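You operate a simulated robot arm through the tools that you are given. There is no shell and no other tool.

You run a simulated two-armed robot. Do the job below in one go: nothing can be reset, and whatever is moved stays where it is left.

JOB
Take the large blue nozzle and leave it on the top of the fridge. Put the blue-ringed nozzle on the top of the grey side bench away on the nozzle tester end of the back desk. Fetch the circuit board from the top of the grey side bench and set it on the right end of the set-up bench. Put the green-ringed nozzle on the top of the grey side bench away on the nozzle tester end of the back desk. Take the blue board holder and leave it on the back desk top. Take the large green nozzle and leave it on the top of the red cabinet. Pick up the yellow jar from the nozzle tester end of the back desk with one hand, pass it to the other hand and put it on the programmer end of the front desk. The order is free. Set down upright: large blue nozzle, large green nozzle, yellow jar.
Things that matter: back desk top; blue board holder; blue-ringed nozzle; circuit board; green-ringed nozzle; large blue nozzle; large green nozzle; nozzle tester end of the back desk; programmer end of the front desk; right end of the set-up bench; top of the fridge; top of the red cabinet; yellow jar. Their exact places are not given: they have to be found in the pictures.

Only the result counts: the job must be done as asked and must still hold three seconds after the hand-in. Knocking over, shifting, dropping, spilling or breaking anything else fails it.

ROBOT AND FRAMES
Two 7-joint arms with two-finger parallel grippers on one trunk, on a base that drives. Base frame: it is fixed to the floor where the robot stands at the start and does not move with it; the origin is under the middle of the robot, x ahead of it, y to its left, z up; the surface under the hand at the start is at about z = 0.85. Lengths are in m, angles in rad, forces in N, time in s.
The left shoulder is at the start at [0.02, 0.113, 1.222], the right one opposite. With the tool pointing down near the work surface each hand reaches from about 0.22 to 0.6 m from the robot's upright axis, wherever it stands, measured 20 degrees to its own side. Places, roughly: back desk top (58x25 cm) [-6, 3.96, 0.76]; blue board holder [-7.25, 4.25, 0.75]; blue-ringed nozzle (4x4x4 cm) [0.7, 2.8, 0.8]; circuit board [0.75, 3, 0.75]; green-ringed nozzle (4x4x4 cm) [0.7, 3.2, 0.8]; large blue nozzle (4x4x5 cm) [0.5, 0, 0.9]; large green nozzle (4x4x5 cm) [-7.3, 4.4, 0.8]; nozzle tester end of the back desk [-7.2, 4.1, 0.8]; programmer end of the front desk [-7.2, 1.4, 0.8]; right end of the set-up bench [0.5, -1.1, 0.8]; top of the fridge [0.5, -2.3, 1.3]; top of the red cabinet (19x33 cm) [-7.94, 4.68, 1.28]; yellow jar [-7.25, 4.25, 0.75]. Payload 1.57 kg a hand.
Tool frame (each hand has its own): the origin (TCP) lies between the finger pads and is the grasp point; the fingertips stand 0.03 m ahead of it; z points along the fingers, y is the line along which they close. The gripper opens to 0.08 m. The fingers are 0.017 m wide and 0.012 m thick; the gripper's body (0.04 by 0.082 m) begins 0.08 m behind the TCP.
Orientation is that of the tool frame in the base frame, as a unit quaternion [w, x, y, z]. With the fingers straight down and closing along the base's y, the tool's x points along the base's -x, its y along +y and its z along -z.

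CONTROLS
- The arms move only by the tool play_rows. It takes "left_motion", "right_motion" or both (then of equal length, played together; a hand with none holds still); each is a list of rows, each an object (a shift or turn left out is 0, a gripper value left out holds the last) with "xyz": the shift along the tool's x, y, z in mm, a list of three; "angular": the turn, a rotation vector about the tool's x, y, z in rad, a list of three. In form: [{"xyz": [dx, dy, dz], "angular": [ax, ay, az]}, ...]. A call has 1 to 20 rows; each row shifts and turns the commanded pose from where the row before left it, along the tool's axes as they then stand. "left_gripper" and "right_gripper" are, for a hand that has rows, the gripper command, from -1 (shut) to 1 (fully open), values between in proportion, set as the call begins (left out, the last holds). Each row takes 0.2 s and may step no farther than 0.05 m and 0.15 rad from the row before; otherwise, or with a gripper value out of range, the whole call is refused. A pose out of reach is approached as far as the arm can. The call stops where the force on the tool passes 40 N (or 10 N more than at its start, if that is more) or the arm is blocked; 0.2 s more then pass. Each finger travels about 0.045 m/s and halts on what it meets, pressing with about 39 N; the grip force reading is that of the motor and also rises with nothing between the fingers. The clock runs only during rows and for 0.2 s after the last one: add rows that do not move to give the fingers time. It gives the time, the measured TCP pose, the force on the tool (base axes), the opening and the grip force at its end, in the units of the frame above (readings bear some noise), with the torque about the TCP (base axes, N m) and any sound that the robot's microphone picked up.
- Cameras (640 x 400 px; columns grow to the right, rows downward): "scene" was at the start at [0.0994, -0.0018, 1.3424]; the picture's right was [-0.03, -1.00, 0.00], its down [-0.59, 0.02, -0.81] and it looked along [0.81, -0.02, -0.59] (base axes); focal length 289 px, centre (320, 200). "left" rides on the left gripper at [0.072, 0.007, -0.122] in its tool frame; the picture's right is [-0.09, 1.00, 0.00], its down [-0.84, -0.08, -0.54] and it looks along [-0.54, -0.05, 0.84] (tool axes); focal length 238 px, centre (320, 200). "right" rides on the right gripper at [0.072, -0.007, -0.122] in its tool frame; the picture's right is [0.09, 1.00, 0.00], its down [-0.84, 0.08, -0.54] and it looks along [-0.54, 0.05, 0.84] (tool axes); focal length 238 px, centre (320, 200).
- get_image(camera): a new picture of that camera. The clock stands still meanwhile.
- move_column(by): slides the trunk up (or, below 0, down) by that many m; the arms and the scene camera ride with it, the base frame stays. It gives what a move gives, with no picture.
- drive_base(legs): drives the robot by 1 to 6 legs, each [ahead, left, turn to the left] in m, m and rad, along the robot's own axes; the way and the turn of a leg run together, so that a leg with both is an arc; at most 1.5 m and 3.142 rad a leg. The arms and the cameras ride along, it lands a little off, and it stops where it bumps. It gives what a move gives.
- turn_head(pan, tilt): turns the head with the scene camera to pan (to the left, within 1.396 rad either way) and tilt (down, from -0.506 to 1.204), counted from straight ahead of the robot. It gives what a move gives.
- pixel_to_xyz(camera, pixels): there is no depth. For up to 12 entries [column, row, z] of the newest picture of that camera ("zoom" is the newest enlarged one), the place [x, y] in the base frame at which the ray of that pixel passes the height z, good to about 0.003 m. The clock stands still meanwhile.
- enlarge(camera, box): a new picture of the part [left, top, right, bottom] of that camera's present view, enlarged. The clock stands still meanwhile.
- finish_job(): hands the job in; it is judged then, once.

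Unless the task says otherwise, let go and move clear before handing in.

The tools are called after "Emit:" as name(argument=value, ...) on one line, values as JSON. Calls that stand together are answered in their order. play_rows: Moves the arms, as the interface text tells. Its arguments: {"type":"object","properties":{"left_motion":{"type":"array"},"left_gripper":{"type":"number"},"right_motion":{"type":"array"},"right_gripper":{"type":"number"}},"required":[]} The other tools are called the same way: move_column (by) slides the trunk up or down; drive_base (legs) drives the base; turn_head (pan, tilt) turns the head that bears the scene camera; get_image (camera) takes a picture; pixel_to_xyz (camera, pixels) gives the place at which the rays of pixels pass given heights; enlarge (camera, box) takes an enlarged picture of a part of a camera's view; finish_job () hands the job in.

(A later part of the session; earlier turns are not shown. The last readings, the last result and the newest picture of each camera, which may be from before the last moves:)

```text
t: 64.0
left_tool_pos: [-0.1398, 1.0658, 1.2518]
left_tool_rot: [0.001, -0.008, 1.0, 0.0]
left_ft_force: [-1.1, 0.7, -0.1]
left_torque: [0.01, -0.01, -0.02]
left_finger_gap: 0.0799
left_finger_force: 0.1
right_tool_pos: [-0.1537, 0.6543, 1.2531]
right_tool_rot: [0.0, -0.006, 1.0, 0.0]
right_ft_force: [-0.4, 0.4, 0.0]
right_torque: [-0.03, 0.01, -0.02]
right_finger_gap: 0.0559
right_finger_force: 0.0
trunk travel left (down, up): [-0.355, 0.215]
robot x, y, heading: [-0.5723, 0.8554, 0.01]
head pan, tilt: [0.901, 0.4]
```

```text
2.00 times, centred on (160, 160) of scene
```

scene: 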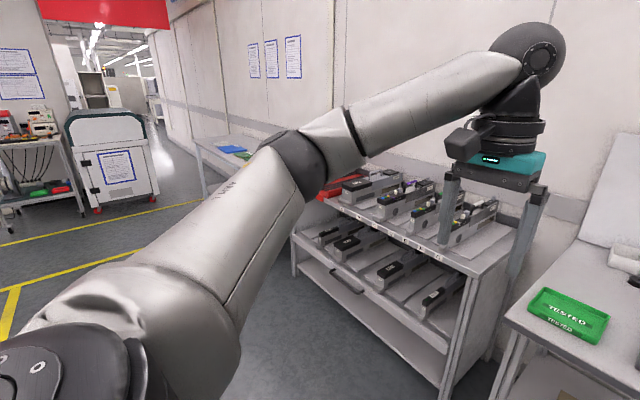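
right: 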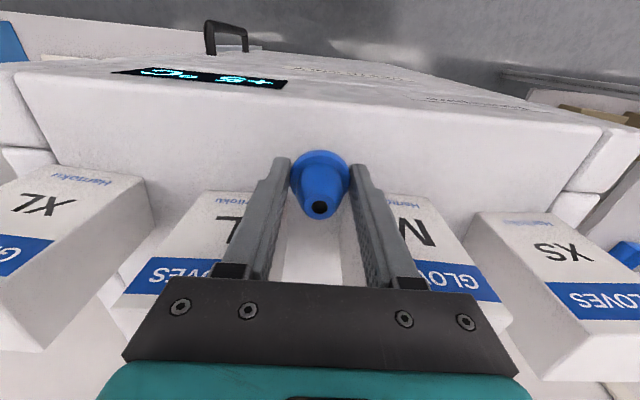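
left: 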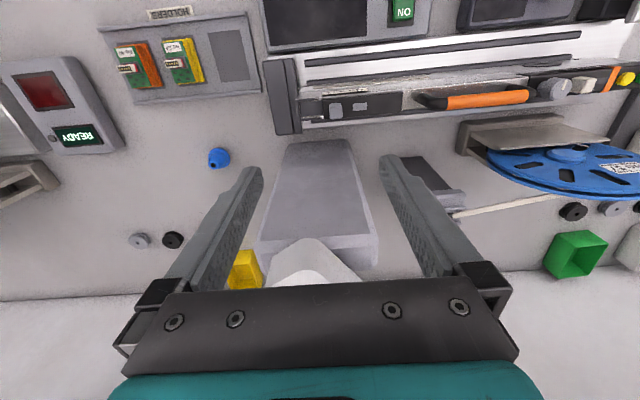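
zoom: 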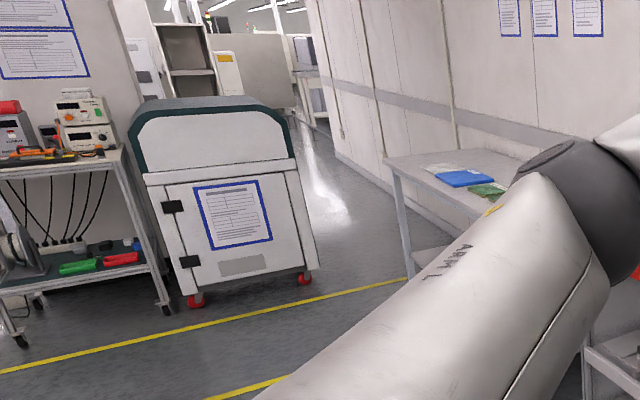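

The way at x = -0.57 is clear until the machine at y = 4.9, and the side bench spans roughly y = 2.6 to 3.5. I'll drive left to stand in front of it.

Emit:
drive_base(legs=[[0, 1.2, 0], [0, 0.95, -0.012]])

Emit:
turn_head(pan=0.0, tilt=0.5)

Emit:
get_image(camera="scene")

```text
t: 74.7
left_tool_pos: [-0.1726, 3.2209, 1.2521]
left_tool_rot: [0.0, -0.004, 1.0, 0.0]
left_ft_force: [-1.0, -0.1, 0.8]
left_torque: [-0.01, 0.01, -0.01]
left_finger_gap: 0.0797
left_finger_force: 0.1
right_tool_pos: [-0.1906, 2.8092, 1.2522]
right_tool_rot: [-0.001, -0.005, 1.0, -0.001]
right_ft_force: [0.0, -0.2, 0.3]
right_torque: [-0.01, 0.0, 0.0]
right_finger_gap: 0.056
right_finger_force: 0.0
trunk travel left (down, up): [-0.355, 0.215]
robot x, y, heading: [-0.6095, 3.0128, 0.013]
head pan, tilt: [0.901, 0.4]
```

```text
t: 75.9
left_tool_pos: [-0.1737, 3.221, 1.2516]
left_tool_rot: [0.0, -0.005, 1.0, 0.0]
left_ft_force: [0.5, 0.1, 0.2]
left_torque: [0.01, 0.0, 0.02]
left_finger_gap: 0.0797
left_finger_force: 0.0
right_tool_pos: [-0.1898, 2.8084, 1.2528]
right_tool_rot: [0.001, -0.006, 1.0, 0.0]
right_ft_force: [-0.6, -0.1, -0.1]
right_torque: [-0.03, 0.03, 0.02]
right_finger_gap: 0.0559
right_finger_force: 0.2
trunk travel left (down, up): [-0.355, 0.215]
robot x, y, heading: [-0.607, 3.0127, 0.011]
head pan, tilt: [0.0, 0.499]
```

```text
taken
```

scene: 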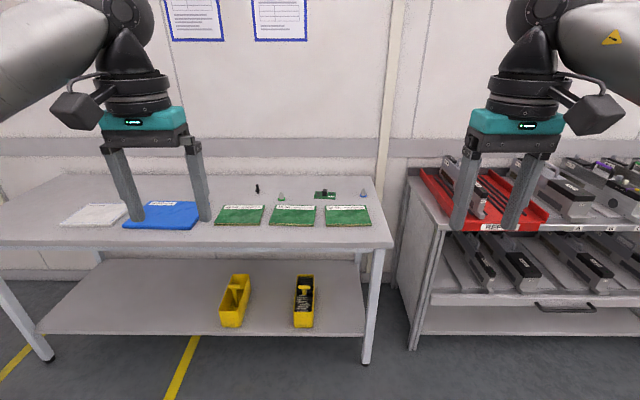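

The side bench shows three green boards in front and small things behind: a green-ringed nozzle near (281, 196), a small board near (325, 195) and a blue-ringed nozzle near (363, 193). I'll enlarge that area.

Emit:
enlarge(camera="scene", box=[210, 170, 390, 282])

Emit:
pixel_to_xyz(camera="scene", pixels=[[281, 196, 0.8], [325, 195, 0.76], [363, 193, 0.8], [320, 245, 0.75], [240, 245, 0.75]])

```text
3.56 times, centred on (300, 226) of scene
```

zoom: 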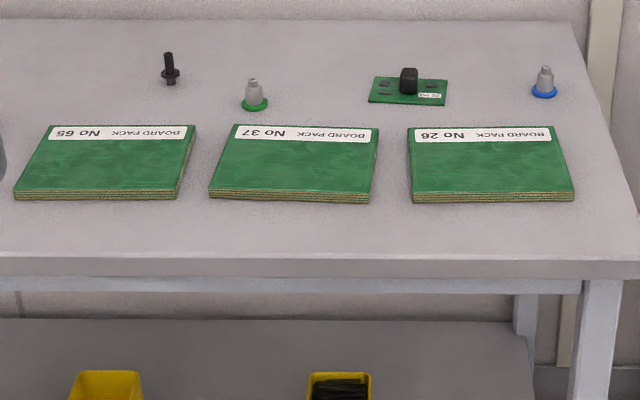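

```text
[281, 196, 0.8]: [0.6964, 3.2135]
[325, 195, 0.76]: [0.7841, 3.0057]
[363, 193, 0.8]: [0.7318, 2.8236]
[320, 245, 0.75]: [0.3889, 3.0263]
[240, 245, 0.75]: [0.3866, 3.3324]
```

The small board with a black part is at about [0.78, 3.0], the green-ringed nozzle at [0.70, 3.21] and the blue-ringed one at [0.73, 2.82]. I'll drive up to the bench carefully and look down.

Emit:
drive_base(legs=[[0.7, 0, -0.012]])

Emit:
turn_head(pan=0.0, tilt=0.75)

Emit:
get_image(camera="scene")

```text
t: 79.8
left_tool_pos: [0.5322, 3.2225, 1.2515]
left_tool_rot: [0.001, -0.002, 1.0, -0.001]
left_ft_force: [-0.1, -0.5, -0.7]
left_torque: [0.01, 0.0, -0.01]
left_finger_gap: 0.0797
left_finger_force: 0.1
right_tool_pos: [0.5131, 2.8106, 1.2527]
right_tool_rot: [-0.001, 0.0, 1.0, 0.0]
right_ft_force: [-0.4, -0.5, -0.8]
right_torque: [0.0, 0.0, 0.04]
right_finger_gap: 0.0562
right_finger_force: 0.0
trunk travel left (down, up): [-0.355, 0.215]
robot x, y, heading: [0.097, 3.0197, 0.002]
head pan, tilt: [0.0, 0.499]
```

```text
t: 80.6
left_tool_pos: [0.5329, 3.2215, 1.2512]
left_tool_rot: [0.0, -0.002, 1.0, 0.0]
left_ft_force: [0.0, -0.3, -0.9]
left_torque: [-0.01, -0.03, 0.0]
left_finger_gap: 0.0804
left_finger_force: 0.1
right_tool_pos: [0.5129, 2.8106, 1.2537]
right_tool_rot: [0.0, 0.0, 1.0, 0.001]
right_ft_force: [0.0, 0.3, 0.6]
right_torque: [-0.01, -0.01, -0.01]
right_finger_gap: 0.0561
right_finger_force: 0.1
trunk travel left (down, up): [-0.355, 0.215]
robot x, y, heading: [0.1002, 3.0203, 0.002]
head pan, tilt: [0.0, 0.75]
```

```text
taken
```

scene: 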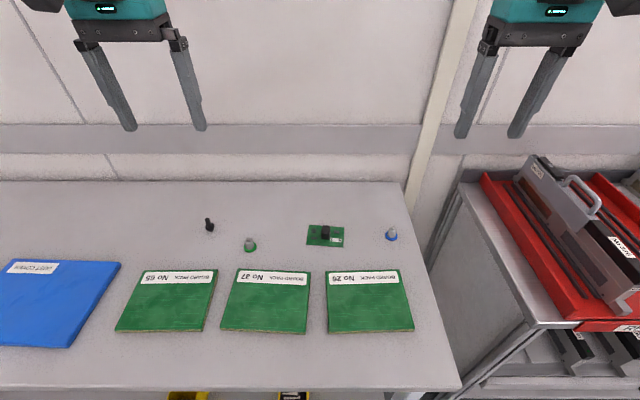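

Emit:
enlarge(camera="scene", box=[190, 200, 430, 350])

Emit:
pixel_to_xyz(camera="scene", pixels=[[250, 238, 0.79], [250, 247, 0.755], [391, 228, 0.79], [391, 237, 0.755], [325, 236, 0.752], [325, 227, 0.785], [308, 225, 0.752], [345, 225, 0.752], [343, 247, 0.752], [305, 245, 0.752], [320, 388, 0.75], [365, 271, 0.76]])

```text
2.67 times, centred on (310, 275) of scene
```

zoom: 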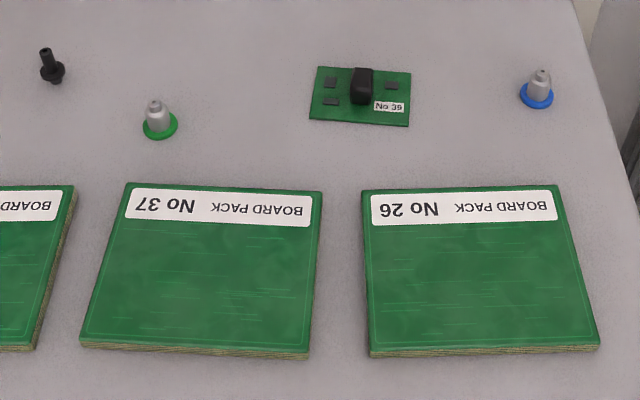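

```text
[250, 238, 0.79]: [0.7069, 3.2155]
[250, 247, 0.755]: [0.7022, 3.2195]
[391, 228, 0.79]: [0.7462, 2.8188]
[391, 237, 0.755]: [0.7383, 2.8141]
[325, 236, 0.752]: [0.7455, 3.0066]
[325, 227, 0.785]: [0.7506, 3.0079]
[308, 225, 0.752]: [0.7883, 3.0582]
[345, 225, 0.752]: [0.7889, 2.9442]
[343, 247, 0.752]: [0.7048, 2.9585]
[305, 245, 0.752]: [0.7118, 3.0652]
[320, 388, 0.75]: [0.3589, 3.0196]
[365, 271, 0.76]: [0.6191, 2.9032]
```

The board, with a black part on it, is centred near [0.75, 3.007], about 0.65 m ahead of my axis, which is too far. I'll look straight down to see how much room my base has to the bench.

Emit:
turn_head(pan=0.0, tilt=1.2)

Emit:
get_image(camera="scene")

```text
t: 81.5
left_tool_pos: [0.5327, 3.2216, 1.2515]
left_tool_rot: [0.001, -0.002, 1.0, 0.0]
left_ft_force: [-1.4, 0.3, 0.7]
left_torque: [0.04, -0.01, 0.0]
left_finger_gap: 0.0801
left_finger_force: 0.1
right_tool_pos: [0.5127, 2.8096, 1.2529]
right_tool_rot: [0.0, -0.001, 1.0, 0.0]
right_ft_force: [0.5, 0.0, -0.4]
right_torque: [0.03, 0.01, 0.0]
right_finger_gap: 0.0559
right_finger_force: 0.1
trunk travel left (down, up): [-0.355, 0.215]
robot x, y, heading: [0.097, 3.0186, -0.0]
head pan, tilt: [0.0, 1.201]
```

```text
taken
```

scene: 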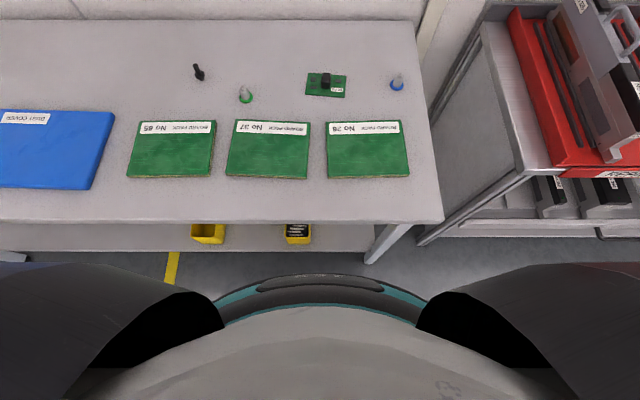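

The base's front rim shows at (320, 275) and the bench's lower shelf edge at about (200, 251). I'll get both places.

Emit:
pixel_to_xyz(camera="scene", pixels=[[320, 275, 0.1], [320, 275, 0.2], [320, 275, 0.3], [320, 275, 0.4], [200, 251, 0.1], [200, 251, 0.2], [200, 251, 0.25], [372, 262, 0.0], [320, 221, 0.75], [445, 221, 0.75], [330, 252, 0.2]])

```text
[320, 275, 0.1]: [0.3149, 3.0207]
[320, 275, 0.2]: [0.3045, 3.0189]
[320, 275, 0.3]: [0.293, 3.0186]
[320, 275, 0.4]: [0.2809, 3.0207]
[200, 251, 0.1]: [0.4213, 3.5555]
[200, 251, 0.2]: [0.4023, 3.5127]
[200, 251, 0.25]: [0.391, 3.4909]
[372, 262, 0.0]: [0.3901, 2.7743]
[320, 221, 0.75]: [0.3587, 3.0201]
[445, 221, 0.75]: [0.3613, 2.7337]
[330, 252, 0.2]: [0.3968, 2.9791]
```

The base front is at about x = 0.30 and the shelf edge at 0.40, so I can creep about 7 cm under the bench top. I'll do that with a small shift left, then lower the trunk.

Emit:
drive_base(legs=[[0.065, 0.1, 0]])

Emit:
move_column(by=-0.18)

Emit:
turn_head(pan=-0.1, tilt=0.85)

Emit:
get_image(camera="scene")

Emit:
get_image(camera="right")

```text
t: 82.7
left_tool_pos: [0.5975, 3.3231, 1.2506]
left_tool_rot: [0.0, -0.002, 1.0, 0.0]
left_ft_force: [0.1, -0.1, 1.0]
left_torque: [0.0, 0.0, 0.03]
left_finger_gap: 0.0798
left_finger_force: 0.1
right_tool_pos: [0.5794, 2.9113, 1.2529]
right_tool_rot: [0.0, -0.001, 1.0, 0.0]
right_ft_force: [0.5, 0.9, -0.3]
right_torque: [-0.06, 0.05, -0.01]
right_finger_gap: 0.0558
right_finger_force: 0.1
trunk travel left (down, up): [-0.355, 0.215]
robot x, y, heading: [0.1593, 3.122, 0.004]
head pan, tilt: [0.0, 1.201]
```

```text
t: 84.7
left_tool_pos: [0.5965, 3.3225, 1.0715]
left_tool_rot: [0.0, -0.001, 1.0, 0.0]
left_ft_force: [0.3, -0.2, 1.2]
left_torque: [0.01, -0.02, -0.04]
left_finger_gap: 0.0798
left_finger_force: 0.0
right_tool_pos: [0.5779, 2.9103, 1.0731]
right_tool_rot: [0.0, -0.002, 1.0, 0.0]
right_ft_force: [0.2, -0.1, 0.4]
right_torque: [-0.01, -0.01, 0.01]
right_finger_gap: 0.0562
right_finger_force: 0.1
trunk travel left (down, up): [-0.175, 0.395]
robot x, y, heading: [0.1642, 3.1183, -0.0]
head pan, tilt: [0.0, 1.201]
```

```text
t: 85.5
left_tool_pos: [0.5974, 3.322, 1.0725]
left_tool_rot: [0.0, -0.002, 1.0, -0.001]
left_ft_force: [-0.1, 1.3, 0.6]
left_torque: [-0.04, -0.01, -0.08]
left_finger_gap: 0.0802
left_finger_force: 0.0
right_tool_pos: [0.5777, 2.9102, 1.0736]
right_tool_rot: [0.0, -0.001, 1.0, 0.0]
right_ft_force: [0.8, -0.7, -0.2]
right_torque: [0.04, 0.0, 0.0]
right_finger_gap: 0.0561
right_finger_force: 0.0
trunk travel left (down, up): [-0.175, 0.395]
robot x, y, heading: [0.1668, 3.1189, 0.004]
head pan, tilt: [-0.099, 0.85]
```

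```text
taken
```

scene: 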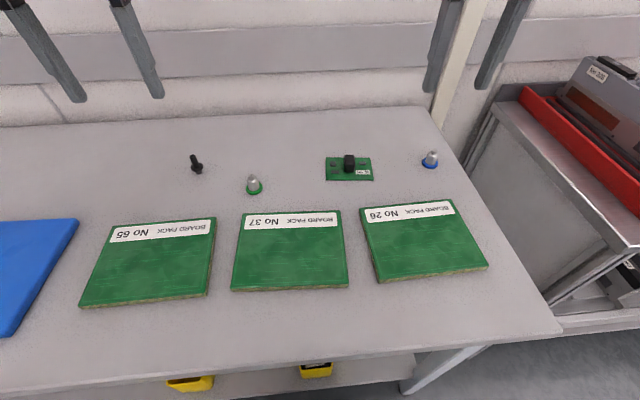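

```text
taken
```

right: 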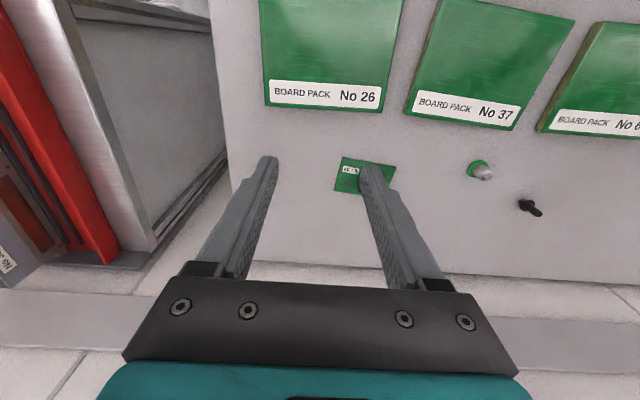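

I'll bring the right hand over towards the board with the fingers open, still 0.2 m above the bench, and look with its camera.

Emit:
play_rows(right_motion=[{"xyz": [-30, 24, 10]}, {"xyz": [-30, 24, 30]}, {"xyz": [-30, 24, 30]}, {"xyz": [-30, 24, 30]}, {"xyz": [0, 0, 0]}], right_gripper=1)

Emit:
get_image(camera="right")

Emit:
enlarge(camera="scene", box=[300, 130, 460, 230])

```text
t: 86.7
left_tool_pos: [0.5982, 3.3218, 1.0716]
left_tool_rot: [0.0, -0.001, 1.0, 0.0]
left_ft_force: [0.4, -0.5, 0.6]
left_torque: [0.07, 0.01, 0.01]
left_finger_gap: 0.0798
left_finger_force: 0.1
right_tool_pos: [0.6965, 3.0058, 0.9736]
right_tool_rot: [0.001, -0.001, 1.0, -0.001]
right_ft_force: [0.4, -0.5, -0.8]
right_torque: [-0.02, 0.0, 0.0]
right_finger_gap: 0.0799
right_finger_force: 0.0
trunk travel left (down, up): [-0.175, 0.395]
robot x, y, heading: [0.1628, 3.1221, 0.002]
head pan, tilt: [-0.099, 0.85]
```

```text
taken
```

right: 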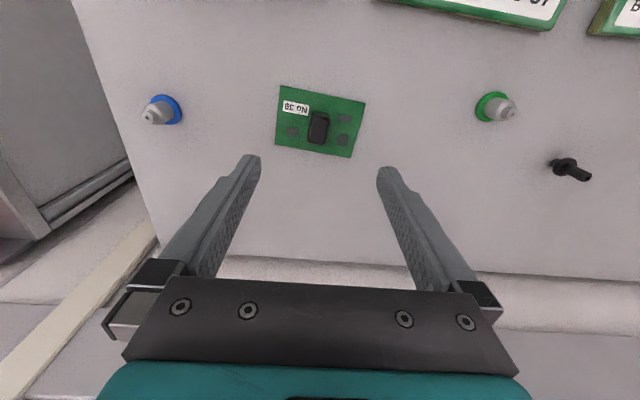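

```text
4.00 times, centred on (380, 180) of scene
```

zoom: 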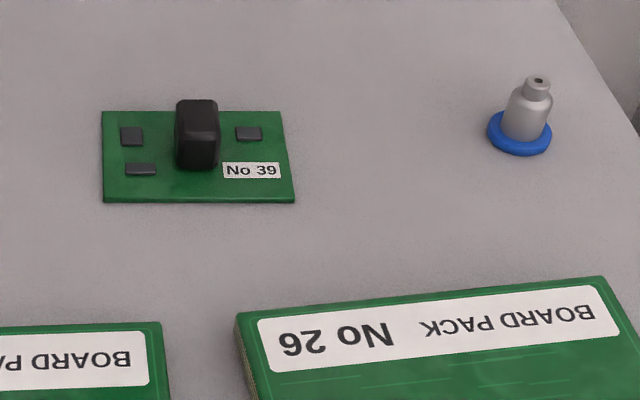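

The board's black part is an upright block, about 2 cm wide across y. I'll enlarge it from the hand camera and measure its place and slant.

Emit:
enlarge(camera="right", box=[260, 70, 380, 170])

Emit:
pixel_to_xyz(camera="right", pixels=[[281, 85, 0.754], [366, 101, 0.754], [276, 143, 0.754], [351, 157, 0.754], [319, 130, 0.782], [319, 112, 0.754]])

Emit:
pixel_to_xyz(camera="scene", pixels=[[325.5, 158, 0.754], [370.5, 158, 0.754], [373.5, 180.5, 0.754], [325.5, 180.5, 0.754], [349.5, 158, 0.782], [349, 172, 0.754]])

```text
4.00 times, centred on (320, 120) of right
```

zoom: 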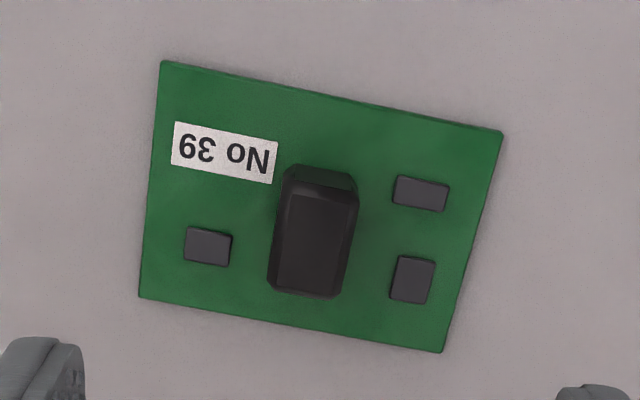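

```text
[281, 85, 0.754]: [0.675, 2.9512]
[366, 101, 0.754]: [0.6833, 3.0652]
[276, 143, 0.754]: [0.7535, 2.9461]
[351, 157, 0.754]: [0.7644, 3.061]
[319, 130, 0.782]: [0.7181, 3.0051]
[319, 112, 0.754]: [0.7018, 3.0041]
```

```text
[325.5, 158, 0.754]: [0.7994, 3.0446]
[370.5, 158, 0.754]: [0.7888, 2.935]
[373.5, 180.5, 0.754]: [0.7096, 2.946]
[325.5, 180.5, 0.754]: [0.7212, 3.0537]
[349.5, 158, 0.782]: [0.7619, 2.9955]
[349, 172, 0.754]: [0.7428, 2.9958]
```

The two cameras disagree at z = 0.754 by 36 mm in x, which means the bench surface is nearer z = 0.80. I'll recompute at that height.

Emit:
pixel_to_xyz(camera="right", pixels=[[281, 85, 0.802], [366, 101, 0.802], [276, 143, 0.802], [351, 157, 0.802], [319.5, 131, 0.832], [319, 112, 0.802], [172, 112, 0.805], [487, 107, 0.805]])

Emit:
pixel_to_xyz(camera="scene", pixels=[[325.5, 158, 0.802], [370.5, 158, 0.802], [373.5, 180.5, 0.802], [325.5, 180.5, 0.802], [349.5, 158, 0.832], [349, 172, 0.802], [429.5, 163, 0.805], [254, 187, 0.805]])

```text
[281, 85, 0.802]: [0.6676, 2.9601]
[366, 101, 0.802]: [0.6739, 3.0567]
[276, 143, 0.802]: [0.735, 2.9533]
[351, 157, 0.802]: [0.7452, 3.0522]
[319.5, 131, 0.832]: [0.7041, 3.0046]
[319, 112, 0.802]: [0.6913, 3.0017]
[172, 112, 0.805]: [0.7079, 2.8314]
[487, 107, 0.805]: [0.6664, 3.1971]
```

```text
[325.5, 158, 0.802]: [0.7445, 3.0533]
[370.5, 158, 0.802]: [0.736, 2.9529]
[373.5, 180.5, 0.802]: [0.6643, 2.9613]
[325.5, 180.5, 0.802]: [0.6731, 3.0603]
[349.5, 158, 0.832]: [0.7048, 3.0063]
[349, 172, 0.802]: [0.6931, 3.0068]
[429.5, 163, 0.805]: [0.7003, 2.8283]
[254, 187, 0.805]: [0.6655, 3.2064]
```

Both cameras now agree: the black block is centred at [0.704, 3.005], with its top near z = 0.832, and the board is turned about 0.08 rad clockwise. I'll align the hand and go down around the block.

Emit:
play_rows(right_motion=[{"xyz": [-8, 0, 0], "angular": [0, 0, 0.08]}, {"xyz": [0, 0, 40]}, {"xyz": [0, 0, 40]}, {"xyz": [0, 0, 30]}, {"xyz": [0, 0, 0]}])

Emit:
get_image(camera="right")

Emit:
enlarge(camera="scene", box=[270, 80, 430, 180])

```text
t: 87.9
left_tool_pos: [0.5972, 3.3221, 1.0716]
left_tool_rot: [0.0, -0.001, 1.0, 0.0]
left_ft_force: [-0.3, 0.4, 0.5]
left_torque: [0.0, 0.02, 0.0]
left_finger_gap: 0.0798
left_finger_force: 0.0
right_tool_pos: [0.7054, 3.0088, 0.8633]
right_tool_rot: [0.0, 0.038, 0.999, 0.0]
right_ft_force: [0.2, 0.2, 0.3]
right_torque: [-0.02, -0.01, -0.02]
right_finger_gap: 0.0801
right_finger_force: 0.0
trunk travel left (down, up): [-0.175, 0.395]
robot x, y, heading: [0.1601, 3.1208, 0.002]
head pan, tilt: [-0.099, 0.85]
```

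```text
taken
```

right: 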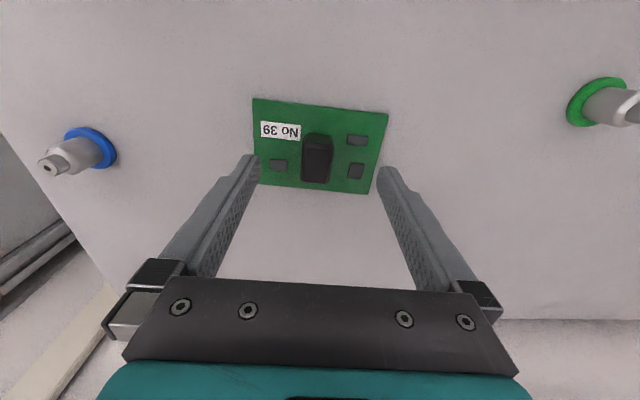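

```text
4.00 times, centred on (350, 130) of scene
```

zoom: 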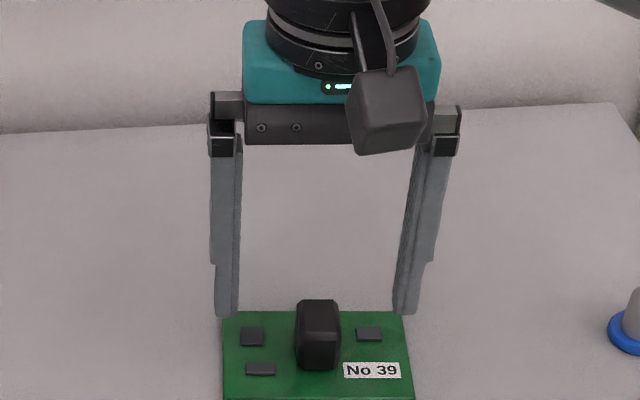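

The block is between the fingers. I'll check its exact centre at its top height before the last descent.

Emit:
pixel_to_xyz(camera="right", pixels=[[317, 160, 0.832], [317, 140, 0.803], [302, 155, 0.832], [332, 157, 0.832], [320, 100, 0.802], [253, 98, 0.802], [388, 114, 0.802], [365, 194, 0.802]])

Emit:
enlarge(camera="right", box=[240, 80, 400, 200])

```text
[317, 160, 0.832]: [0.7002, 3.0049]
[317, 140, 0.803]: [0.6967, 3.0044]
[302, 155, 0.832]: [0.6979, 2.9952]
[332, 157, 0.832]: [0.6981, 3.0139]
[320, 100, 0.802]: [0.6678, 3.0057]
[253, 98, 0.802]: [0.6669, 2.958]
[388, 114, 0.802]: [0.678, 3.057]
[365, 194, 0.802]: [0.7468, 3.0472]
```

```text
3.33 times, centred on (320, 140) of right
```

zoom: 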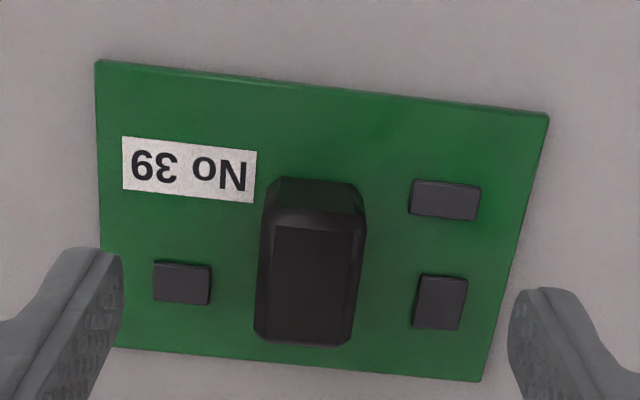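

The block's centre is at [0.701, 3.0045], a few millimetres off the hand. I'll correct, lower to leave the tips about 1 cm above the board, and close.

Emit:
play_rows(right_motion=[{"xyz": [3, -4, 0]}, {"xyz": [0, 0, 12]}, {"xyz": [0, 0, 8]}, {"xyz": [0, 0, 0]}])

Emit:
play_rows(right_motion=[{"xyz": [0, 0, 0]}, {"xyz": [0, 0, 0]}, {"xyz": [0, 0, 0]}, {"xyz": [0, 0, 0]}, {"xyz": [0, 0, 0]}, {"xyz": [0, 0, 0]}, {"xyz": [0, 0, 0]}], right_gripper=-1)

Emit:
get_image(camera="right")

```text
t: 88.9
left_tool_pos: [0.5961, 3.3219, 1.0718]
left_tool_rot: [0.0, -0.002, 1.0, 0.0]
left_ft_force: [0.5, 1.3, -0.3]
left_torque: [-0.02, 0.02, -0.03]
left_finger_gap: 0.0799
left_finger_force: 0.1
right_tool_pos: [0.7023, 3.0046, 0.8417]
right_tool_rot: [0.0, 0.038, 0.999, 0.0]
right_ft_force: [-0.3, 0.4, 0.5]
right_torque: [0.02, -0.01, -0.01]
right_finger_gap: 0.0799
right_finger_force: 0.0
trunk travel left (down, up): [-0.175, 0.395]
robot x, y, heading: [0.1631, 3.1156, 0.002]
head pan, tilt: [-0.099, 0.85]
```

```text
t: 90.5
left_tool_pos: [0.5977, 3.3221, 1.0729]
left_tool_rot: [0.0, -0.002, 1.0, 0.0]
left_ft_force: [-0.3, 0.1, 0.5]
left_torque: [-0.01, -0.03, 0.04]
left_finger_gap: 0.08
left_finger_force: 0.1
right_tool_pos: [0.7013, 3.004, 0.8435]
right_tool_rot: [0.0, 0.039, 0.999, -0.001]
right_ft_force: [0.6, 0.9, 0.4]
right_torque: [0.05, 0.03, 0.0]
right_finger_gap: 0.0209
right_finger_force: 34.2
trunk travel left (down, up): [-0.175, 0.395]
robot x, y, heading: [0.1632, 3.1208, 0.003]
head pan, tilt: [-0.099, 0.85]
```

```text
taken
```

right: 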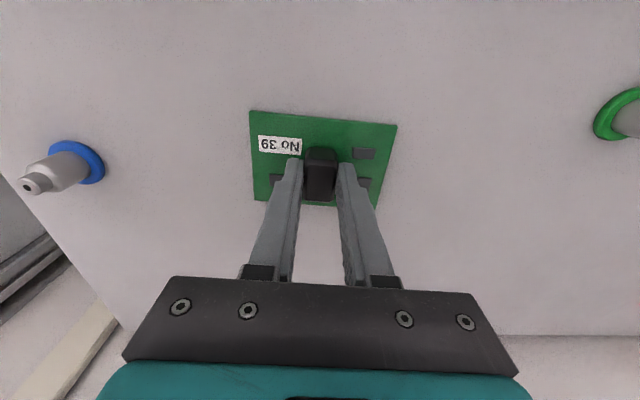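

The gap stopped at 0.021 m with 34 N, so the block is held. I'll lift the board and draw the hand back to its carrying place.

Emit:
play_rows(right_motion=[{"xyz": [0, 0, -15]}, {"xyz": [0, 0, -40]}, {"xyz": [0, 0, -45]}, {"xyz": [0, 0, -45]}, {"xyz": [0, 0, -45]}, {"xyz": [0, 0, -35]}, {"xyz": [40, -25, 0]}, {"xyz": [40, -25, 0]}, {"xyz": [40, -25, 0]}, {"xyz": [0, -15, 0], "angular": [0, 0, -0.08]}, {"xyz": [0, 0, 0]}])

Emit:
get_image(camera="right")

Emit:
get_image(camera="scene")

```text
t: 92.9
left_tool_pos: [0.5968, 3.3214, 1.0721]
left_tool_rot: [0.0, -0.001, 1.0, 0.0]
left_ft_force: [-0.5, -0.6, -0.2]
left_torque: [0.0, -0.01, -0.02]
left_finger_gap: 0.0801
left_finger_force: 0.0
right_tool_pos: [0.5746, 2.9231, 1.0673]
right_tool_rot: [0.0, -0.001, 1.0, 0.0]
right_ft_force: [-0.2, 0.6, -0.1]
right_torque: [-0.03, -0.03, 0.0]
right_finger_gap: 0.0208
right_finger_force: 34.2
trunk travel left (down, up): [-0.175, 0.395]
robot x, y, heading: [0.1672, 3.1197, 0.001]
head pan, tilt: [-0.099, 0.85]
```

```text
taken
```

right: 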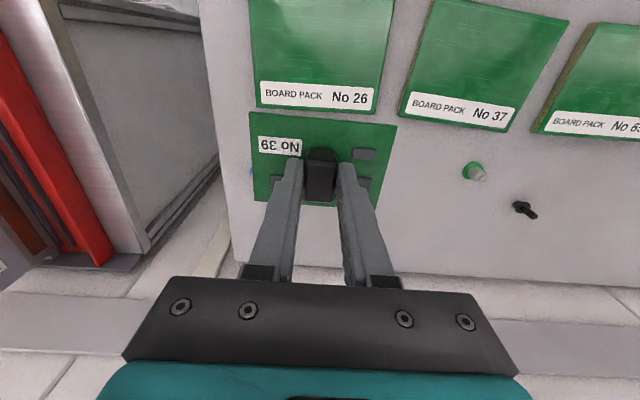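

```text
taken
```

scene: 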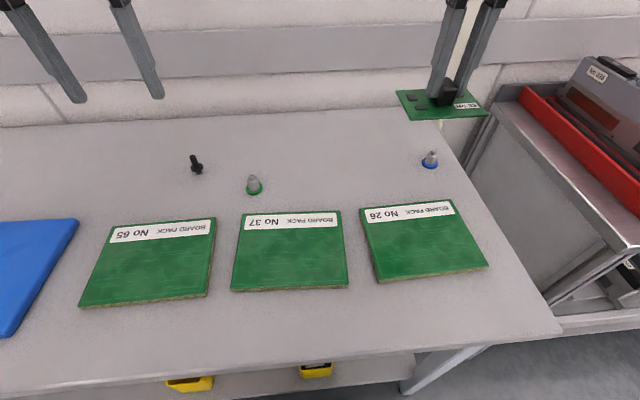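

The board is held level in the right hand. I'll back out, raise the trunk, and drive right towards the set-up bench's right end.

Emit:
drive_base(legs=[[-0.7, 0, 0], [0, -1.4, 0], [0, -1.4, 0], [0, -1.3, 0]])

Emit:
move_column(by=0.15)

Emit:
turn_head(pan=0.0, tilt=0.5)

Emit:
get_image(camera="scene")

Emit:
get_image(camera="right")

```text
t: 116.0
left_tool_pos: [-0.1112, -0.758, 1.0724]
left_tool_rot: [0.0, -0.003, 1.0, 0.0]
left_ft_force: [-0.4, 0.0, 0.7]
left_torque: [-0.01, -0.02, -0.02]
left_finger_gap: 0.0801
left_finger_force: 0.0
right_tool_pos: [-0.1308, -1.1575, 1.0671]
right_tool_rot: [-0.001, -0.003, 1.0, 0.0]
right_ft_force: [-0.1, 0.4, 0.1]
right_torque: [0.02, -0.01, 0.03]
right_finger_gap: 0.0208
right_finger_force: 34.0
trunk travel left (down, up): [-0.175, 0.395]
robot x, y, heading: [-0.5451, -0.9644, 0.009]
head pan, tilt: [-0.099, 0.85]
```

```text
t: 117.8
left_tool_pos: [-0.113, -0.7581, 1.2222]
left_tool_rot: [-0.001, -0.004, 1.0, 0.0]
left_ft_force: [-0.7, 0.0, 0.5]
left_torque: [0.02, -0.05, 0.04]
left_finger_gap: 0.0803
left_finger_force: 0.1
right_tool_pos: [-0.1314, -1.1584, 1.2172]
right_tool_rot: [0.0, -0.004, 1.0, 0.0]
right_ft_force: [0.4, 0.2, 0.2]
right_torque: [0.01, 0.03, 0.01]
right_finger_gap: 0.0208
right_finger_force: 34.3
trunk travel left (down, up): [-0.325, 0.245]
robot x, y, heading: [-0.5432, -0.9665, 0.003]
head pan, tilt: [-0.099, 0.85]
```

```text
t: 118.6
left_tool_pos: [-0.1123, -0.7587, 1.2208]
left_tool_rot: [0.001, -0.003, 1.0, 0.0]
left_ft_force: [0.7, -0.6, -0.1]
left_torque: [-0.02, 0.01, 0.01]
left_finger_gap: 0.0799
left_finger_force: 0.1
right_tool_pos: [-0.131, -1.1571, 1.219]
right_tool_rot: [0.0, -0.003, 1.0, 0.0]
right_ft_force: [0.8, 0.9, -0.8]
right_torque: [0.0, 0.01, -0.02]
right_finger_gap: 0.0212
right_finger_force: 34.2
trunk travel left (down, up): [-0.325, 0.245]
robot x, y, heading: [-0.5463, -0.9628, 0.01]
head pan, tilt: [0.0, 0.499]
```

```text
taken
```

scene: 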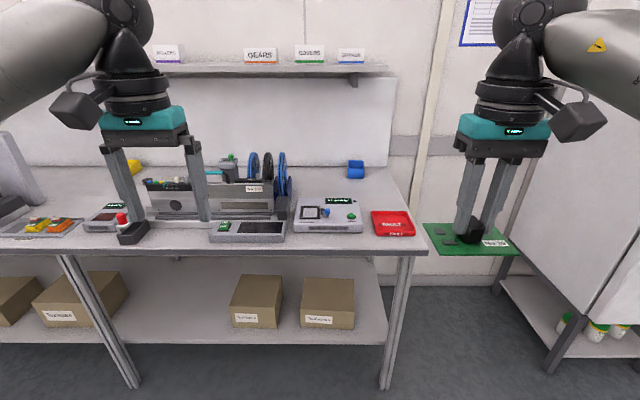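

```text
taken
```

right: 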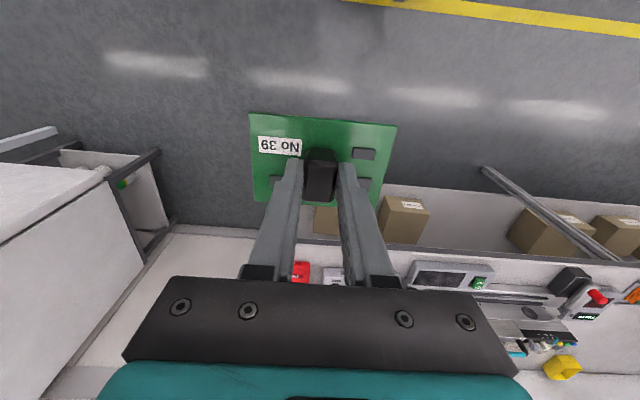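

The right end of the set-up bench shows a tester at (330, 213), the red FAULT tray at (393, 222) and a blue bin at (356, 170), with free surface behind the tray. I'll measure these.

Emit:
enlarge(camera="scene", box=[280, 150, 440, 260])

Emit:
pixel_to_xyz(camera="scene", pixels=[[371, 210, 0.85], [407, 210, 0.85], [415, 235, 0.85], [374, 235, 0.85], [348, 178, 0.85], [364, 178, 0.85], [305, 200, 0.87], [358, 200, 0.87], [428, 250, 0.85], [396, 168, 0.85], [363, 232, 0.85]])

```text
3.64 times, centred on (360, 205) of scene
```

zoom: 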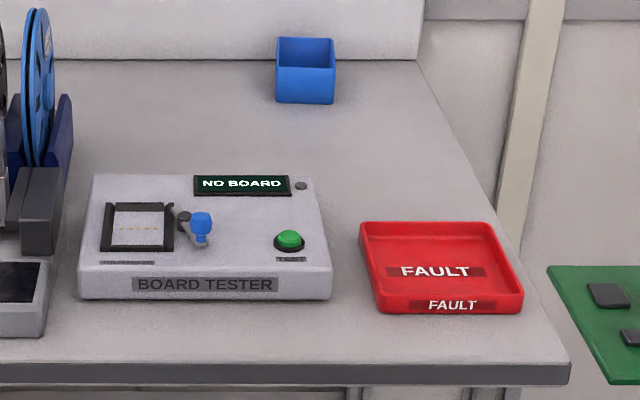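

```text
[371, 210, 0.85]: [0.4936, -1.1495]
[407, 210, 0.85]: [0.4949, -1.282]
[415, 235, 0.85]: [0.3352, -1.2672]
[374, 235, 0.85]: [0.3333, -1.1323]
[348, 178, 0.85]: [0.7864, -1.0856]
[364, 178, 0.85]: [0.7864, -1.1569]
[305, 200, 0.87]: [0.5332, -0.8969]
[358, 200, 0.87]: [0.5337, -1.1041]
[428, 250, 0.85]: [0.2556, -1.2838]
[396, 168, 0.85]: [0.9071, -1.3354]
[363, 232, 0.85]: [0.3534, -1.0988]
```

There is free surface at about x = 0.55 to 0.70, y = -1.13 to -1.25, behind the tray and to the right of the tester. I'll drive up to the bench with the board held high and look again.

Emit:
drive_base(legs=[[0.3, -0.09, 0], [0.27, 0, -0.005]])

Emit:
turn_head(pan=-0.25, tilt=0.6)

Emit:
get_image(camera="scene")

Emit:
get_image(camera="right")

```text
t: 122.2
left_tool_pos: [0.4609, -0.8492, 1.2208]
left_tool_rot: [0.0, 0.0, 1.0, 0.0]
left_ft_force: [-0.2, 0.7, -0.4]
left_torque: [0.0, 0.01, 0.04]
left_finger_gap: 0.0799
left_finger_force: 0.1
right_tool_pos: [0.4387, -1.2476, 1.2178]
right_tool_rot: [0.0, 0.0, 1.0, 0.0]
right_ft_force: [0.7, 0.3, -1.6]
right_torque: [0.0, -0.01, -0.03]
right_finger_gap: 0.021
right_finger_force: 33.8
trunk travel left (down, up): [-0.325, 0.245]
robot x, y, heading: [0.0243, -1.053, 0.001]
head pan, tilt: [0.0, 0.499]
```

```text
t: 123.0
left_tool_pos: [0.4602, -0.8484, 1.2226]
left_tool_rot: [0.0, 0.0, 1.0, 0.0]
left_ft_force: [0.0, -0.2, -0.1]
left_torque: [0.0, -0.01, 0.02]
left_finger_gap: 0.0798
left_finger_force: 0.1
right_tool_pos: [0.4383, -1.2482, 1.2185]
right_tool_rot: [0.0, 0.0, 1.0, 0.0]
right_ft_force: [0.3, 0.1, -1.0]
right_torque: [0.04, -0.01, -0.04]
right_finger_gap: 0.021
right_finger_force: 33.8
trunk travel left (down, up): [-0.325, 0.245]
robot x, y, heading: [0.0225, -1.0508, -0.005]
head pan, tilt: [-0.25, 0.6]
```

```text
taken
```

scene: 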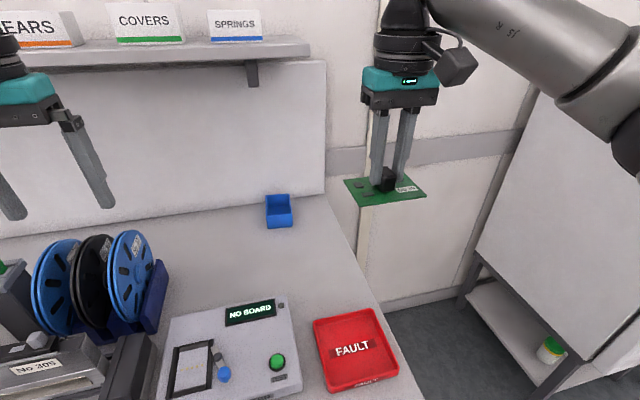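

```text
taken
```

right: 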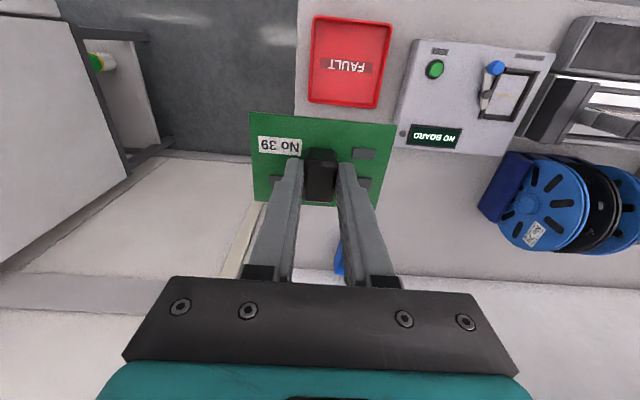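

I'll check the tray's back corners and the bench edge in both pictures to fix the free place and its height.

Emit:
pixel_to_xyz(camera="scene", pixels=[[313, 320, 0.85], [374, 308, 0.85], [302, 302, 0.87], [266, 228, 0.85], [291, 226, 0.85], [344, 230, 0.85], [388, 325, 0.85], [310, 60, 1.3]])

Emit:
pixel_to_xyz(camera="right", pixels=[[378, 109, 0.85], [305, 101, 0.85], [395, 147, 0.87], [297, 60, 0.85], [345, 275, 0.85], [293, 110, 0.85]])

```text
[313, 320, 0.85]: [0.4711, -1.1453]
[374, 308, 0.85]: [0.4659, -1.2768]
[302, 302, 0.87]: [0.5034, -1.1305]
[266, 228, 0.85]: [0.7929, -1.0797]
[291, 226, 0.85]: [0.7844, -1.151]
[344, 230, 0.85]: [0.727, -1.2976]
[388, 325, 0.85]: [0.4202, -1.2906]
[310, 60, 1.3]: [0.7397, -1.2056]
```

```text
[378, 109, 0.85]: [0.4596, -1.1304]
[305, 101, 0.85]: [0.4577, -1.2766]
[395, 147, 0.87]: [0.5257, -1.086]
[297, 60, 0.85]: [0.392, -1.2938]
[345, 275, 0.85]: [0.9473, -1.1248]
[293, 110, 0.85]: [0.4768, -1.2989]
```

The free spot at [0.565, -1.205] is clear of the tray (back edge x = 0.465), the tester and the bench edge (y = -1.295). I'll bring the board over it and lower it to about 2 cm above.

Emit:
play_rows(right_motion=[{"xyz": [-32, 11, 0]}, {"xyz": [-32, 11, 0]}, {"xyz": [-32, 11, 0]}, {"xyz": [-31, 10, 0]}, {"xyz": [0, 0, 44]}, {"xyz": [0, 0, 44]}, {"xyz": [0, 0, 44]}, {"xyz": [0, 0, 44]}, {"xyz": [0, 0, 44]}, {"xyz": [0, 0, 44]}, {"xyz": [0, 0, 44]}, {"xyz": [0, 0, 0]}])

Emit:
get_image(camera="scene")

Emit:
get_image(camera="right")

```text
t: 125.6
left_tool_pos: [0.4601, -0.8493, 1.2225]
left_tool_rot: [0.0, -0.001, 1.0, 0.0]
left_ft_force: [-0.3, -0.7, -0.5]
left_torque: [0.04, -0.04, 0.03]
left_finger_gap: 0.0801
left_finger_force: 0.1
right_tool_pos: [0.5643, -1.2057, 0.9075]
right_tool_rot: [0.001, 0.0, 1.0, 0.0]
right_ft_force: [0.9, -0.4, -0.6]
right_torque: [0.01, -0.01, -0.02]
right_finger_gap: 0.0209
right_finger_force: 34.2
trunk travel left (down, up): [-0.325, 0.245]
robot x, y, heading: [0.0226, -1.0524, 0.004]
head pan, tilt: [-0.25, 0.6]
```

```text
taken
```

scene: 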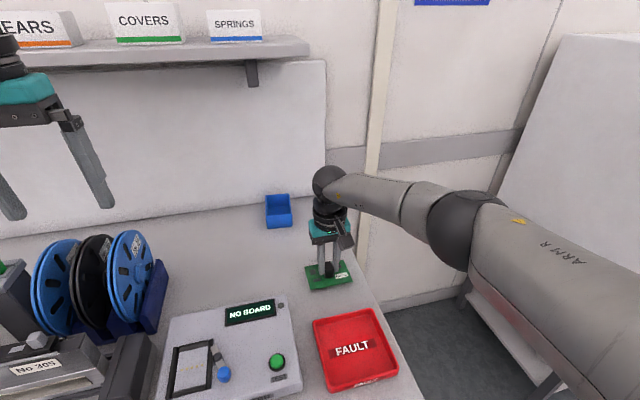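

```text
taken
```

right: 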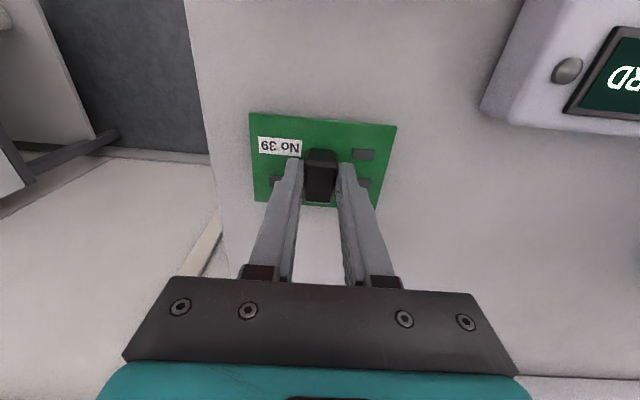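

The board hangs just above free bench surface at (325, 280), clear of tray, tester and edge. I'll lower it in small steps and watch the force.

Emit:
play_rows(right_motion=[{"xyz": [0, 0, 6]}, {"xyz": [0, 0, 4]}, {"xyz": [0, 0, 0]}])

Emit:
play_rows(right_motion=[{"xyz": [0, 0, 3]}, {"xyz": [0, 0, 0]}])

Emit:
play_rows(right_motion=[{"xyz": [0, 0, 2]}, {"xyz": [0, 0, 0]}])

```text
t: 126.4
left_tool_pos: [0.4611, -0.8481, 1.222]
left_tool_rot: [0.001, 0.0, 1.0, -0.001]
left_ft_force: [-0.7, -0.7, -0.2]
left_torque: [0.03, -0.02, 0.02]
left_finger_gap: 0.0801
left_finger_force: 0.1
right_tool_pos: [0.5633, -1.2047, 0.8983]
right_tool_rot: [0.0, 0.0, 1.0, 0.0]
right_ft_force: [0.8, 0.4, -0.5]
right_torque: [0.01, -0.07, 0.01]
right_finger_gap: 0.0206
right_finger_force: 34.2
trunk travel left (down, up): [-0.325, 0.245]
robot x, y, heading: [0.0248, -1.0466, 0.004]
head pan, tilt: [-0.25, 0.6]
```

```text
t: 127.0
left_tool_pos: [0.461, -0.8481, 1.222]
left_tool_rot: [0.0, 0.0, 1.0, 0.0]
left_ft_force: [0.2, -0.3, -0.4]
left_torque: [-0.03, -0.02, 0.01]
left_finger_gap: 0.08
left_finger_force: 0.0
right_tool_pos: [0.5642, -1.2051, 0.8959]
right_tool_rot: [0.0, 0.0, 1.0, 0.001]
right_ft_force: [0.2, 0.6, -0.6]
right_torque: [0.03, 0.0, 0.01]
right_finger_gap: 0.0208
right_finger_force: 34.5
trunk travel left (down, up): [-0.325, 0.245]
robot x, y, heading: [0.0253, -1.0501, 0.001]
head pan, tilt: [-0.25, 0.6]
```

```text
t: 127.6
left_tool_pos: [0.459, -0.8474, 1.2221]
left_tool_rot: [0.0, 0.0, 1.0, 0.0]
left_ft_force: [0.3, 0.5, -0.1]
left_torque: [0.02, -0.01, 0.02]
left_finger_gap: 0.0799
left_finger_force: 0.0
right_tool_pos: [0.5647, -1.205, 0.895]
right_tool_rot: [-0.001, 0.0, 1.0, 0.0]
right_ft_force: [-0.4, 0.9, -1.5]
right_torque: [0.0, 0.01, -0.01]
right_finger_gap: 0.0208
right_finger_force: 34.2
trunk travel left (down, up): [-0.325, 0.245]
robot x, y, heading: [0.0235, -1.0524, -0.002]
head pan, tilt: [-0.25, 0.6]
```

No contact yet at z = 0.894. I'll go on lowering by 2 mm steps.

Emit:
play_rows(right_motion=[{"xyz": [0, 0, 2]}, {"xyz": [0, 0, 0]}])

Emit:
play_rows(right_motion=[{"xyz": [0, 0, 2]}, {"xyz": [0, 0, 0]}])

Emit:
enlarge(camera="scene", box=[270, 200, 390, 300])

```text
t: 128.2
left_tool_pos: [0.4596, -0.8482, 1.2214]
left_tool_rot: [0.0, -0.001, 1.0, 0.0]
left_ft_force: [-0.5, 0.3, 0.6]
left_torque: [0.04, 0.0, 0.01]
left_finger_gap: 0.0799
left_finger_force: 0.2
right_tool_pos: [0.5646, -1.2058, 0.8929]
right_tool_rot: [0.001, 0.0, 1.0, 0.0]
right_ft_force: [-0.1, -0.3, 5.3]
right_torque: [-0.02, 0.01, 0.01]
right_finger_gap: 0.0208
right_finger_force: 34.4
trunk travel left (down, up): [-0.325, 0.245]
robot x, y, heading: [0.0293, -1.0522, 0.001]
head pan, tilt: [-0.25, 0.6]
```

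```text
t: 128.8
left_tool_pos: [0.4583, -0.8474, 1.2222]
left_tool_rot: [0.001, 0.0, 1.0, 0.0]
left_ft_force: [-0.3, 0.6, -0.4]
left_torque: [0.0, 0.0, 0.0]
left_finger_gap: 0.0804
left_finger_force: 0.1
right_tool_pos: [0.5652, -1.2054, 0.8929]
right_tool_rot: [0.003, 0.0, 1.0, 0.0]
right_ft_force: [-2.3, -1.5, 21.0]
right_torque: [-0.04, 0.47, 0.01]
right_finger_gap: 0.0207
right_finger_force: 34.5
trunk travel left (down, up): [-0.325, 0.245]
robot x, y, heading: [0.0257, -1.0535, 0.002]
head pan, tilt: [-0.25, 0.6]
```

```text
4.00 times, centred on (330, 250) of scene
```

zoom: 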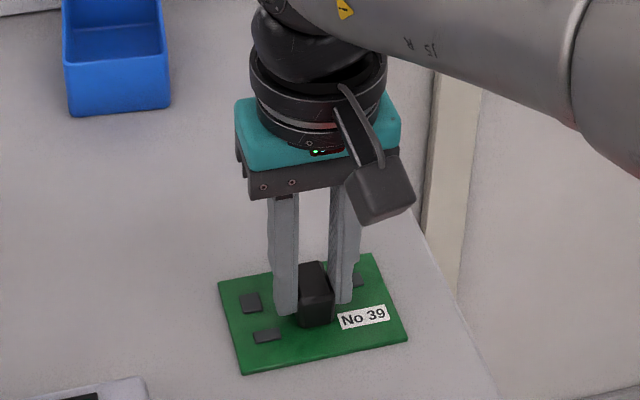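

The board is down with 21 N on it. I'll ease up 2 mm, open the fingers and rise clear.

Emit:
play_rows(right_motion=[{"xyz": [0, 0, -2]}, {"xyz": [0, 0, 0]}])

Emit:
play_rows(right_motion=[{"xyz": [0, 0, 0]}, {"xyz": [0, 0, 0]}, {"xyz": [0, 0, 0]}, {"xyz": [0, 0, 0]}], right_gripper=0.3)

Emit:
play_rows(right_motion=[{"xyz": [0, 0, -15]}, {"xyz": [0, 0, -40]}, {"xyz": [0, 0, -45]}, {"xyz": [0, 0, -45]}, {"xyz": [0, 0, -45]}, {"xyz": [0, 0, -45]}, {"xyz": [0, 0, -45]}, {"xyz": [40, -10, 0]}, {"xyz": [40, -10, 0]}, {"xyz": [40, -10, 0]}, {"xyz": [0, 0, 0]}])

Emit:
get_image(camera="scene")

```text
t: 129.4
left_tool_pos: [0.4592, -0.8476, 1.2222]
left_tool_rot: [-0.001, 0.0, 1.0, 0.0]
left_ft_force: [-0.1, -0.5, -0.4]
left_torque: [0.0, 0.02, -0.03]
left_finger_gap: 0.0798
left_finger_force: 0.0
right_tool_pos: [0.5654, -1.204, 0.8922]
right_tool_rot: [0.001, 0.0, 1.0, 0.001]
right_ft_force: [1.6, -1.1, 13.0]
right_torque: [-0.06, -0.14, -0.01]
right_finger_gap: 0.0209
right_finger_force: 34.6
trunk travel left (down, up): [-0.325, 0.245]
robot x, y, heading: [0.0246, -1.0519, 0.002]
head pan, tilt: [-0.25, 0.6]
```

```text
t: 130.4
left_tool_pos: [0.4591, -0.8489, 1.2212]
left_tool_rot: [0.0, 0.0, 1.0, 0.0]
left_ft_force: [-0.3, 0.0, 1.3]
left_torque: [0.03, -0.03, -0.05]
left_finger_gap: 0.0799
left_finger_force: 0.0
right_tool_pos: [0.5645, -1.2051, 0.8923]
right_tool_rot: [0.0, -0.001, 1.0, 0.0]
right_ft_force: [-0.7, -0.1, 0.2]
right_torque: [0.03, 0.01, -0.03]
right_finger_gap: 0.0521
right_finger_force: 0.0
trunk travel left (down, up): [-0.325, 0.245]
robot x, y, heading: [0.0262, -1.0512, 0.003]
head pan, tilt: [-0.25, 0.6]
```

```text
t: 132.8
left_tool_pos: [0.4603, -0.8479, 1.2225]
left_tool_rot: [0.0, -0.001, 1.0, 0.0]
left_ft_force: [-0.4, 0.5, 0.0]
left_torque: [-0.04, -0.01, -0.02]
left_finger_gap: 0.0799
left_finger_force: 0.0
right_tool_pos: [0.4445, -1.2338, 1.1711]
right_tool_rot: [0.0, 0.0, 1.0, 0.0]
right_ft_force: [0.0, 0.7, 0.7]
right_torque: [0.01, 0.01, 0.03]
right_finger_gap: 0.0521
right_finger_force: 0.1
trunk travel left (down, up): [-0.325, 0.245]
robot x, y, heading: [0.0252, -1.0485, -0.005]
head pan, tilt: [-0.25, 0.6]
```

```text
taken
```

scene: 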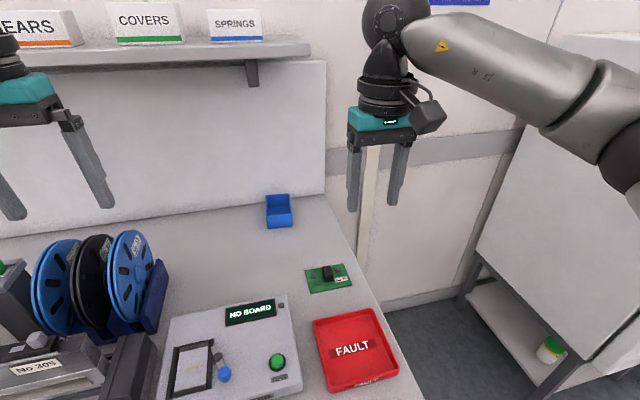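

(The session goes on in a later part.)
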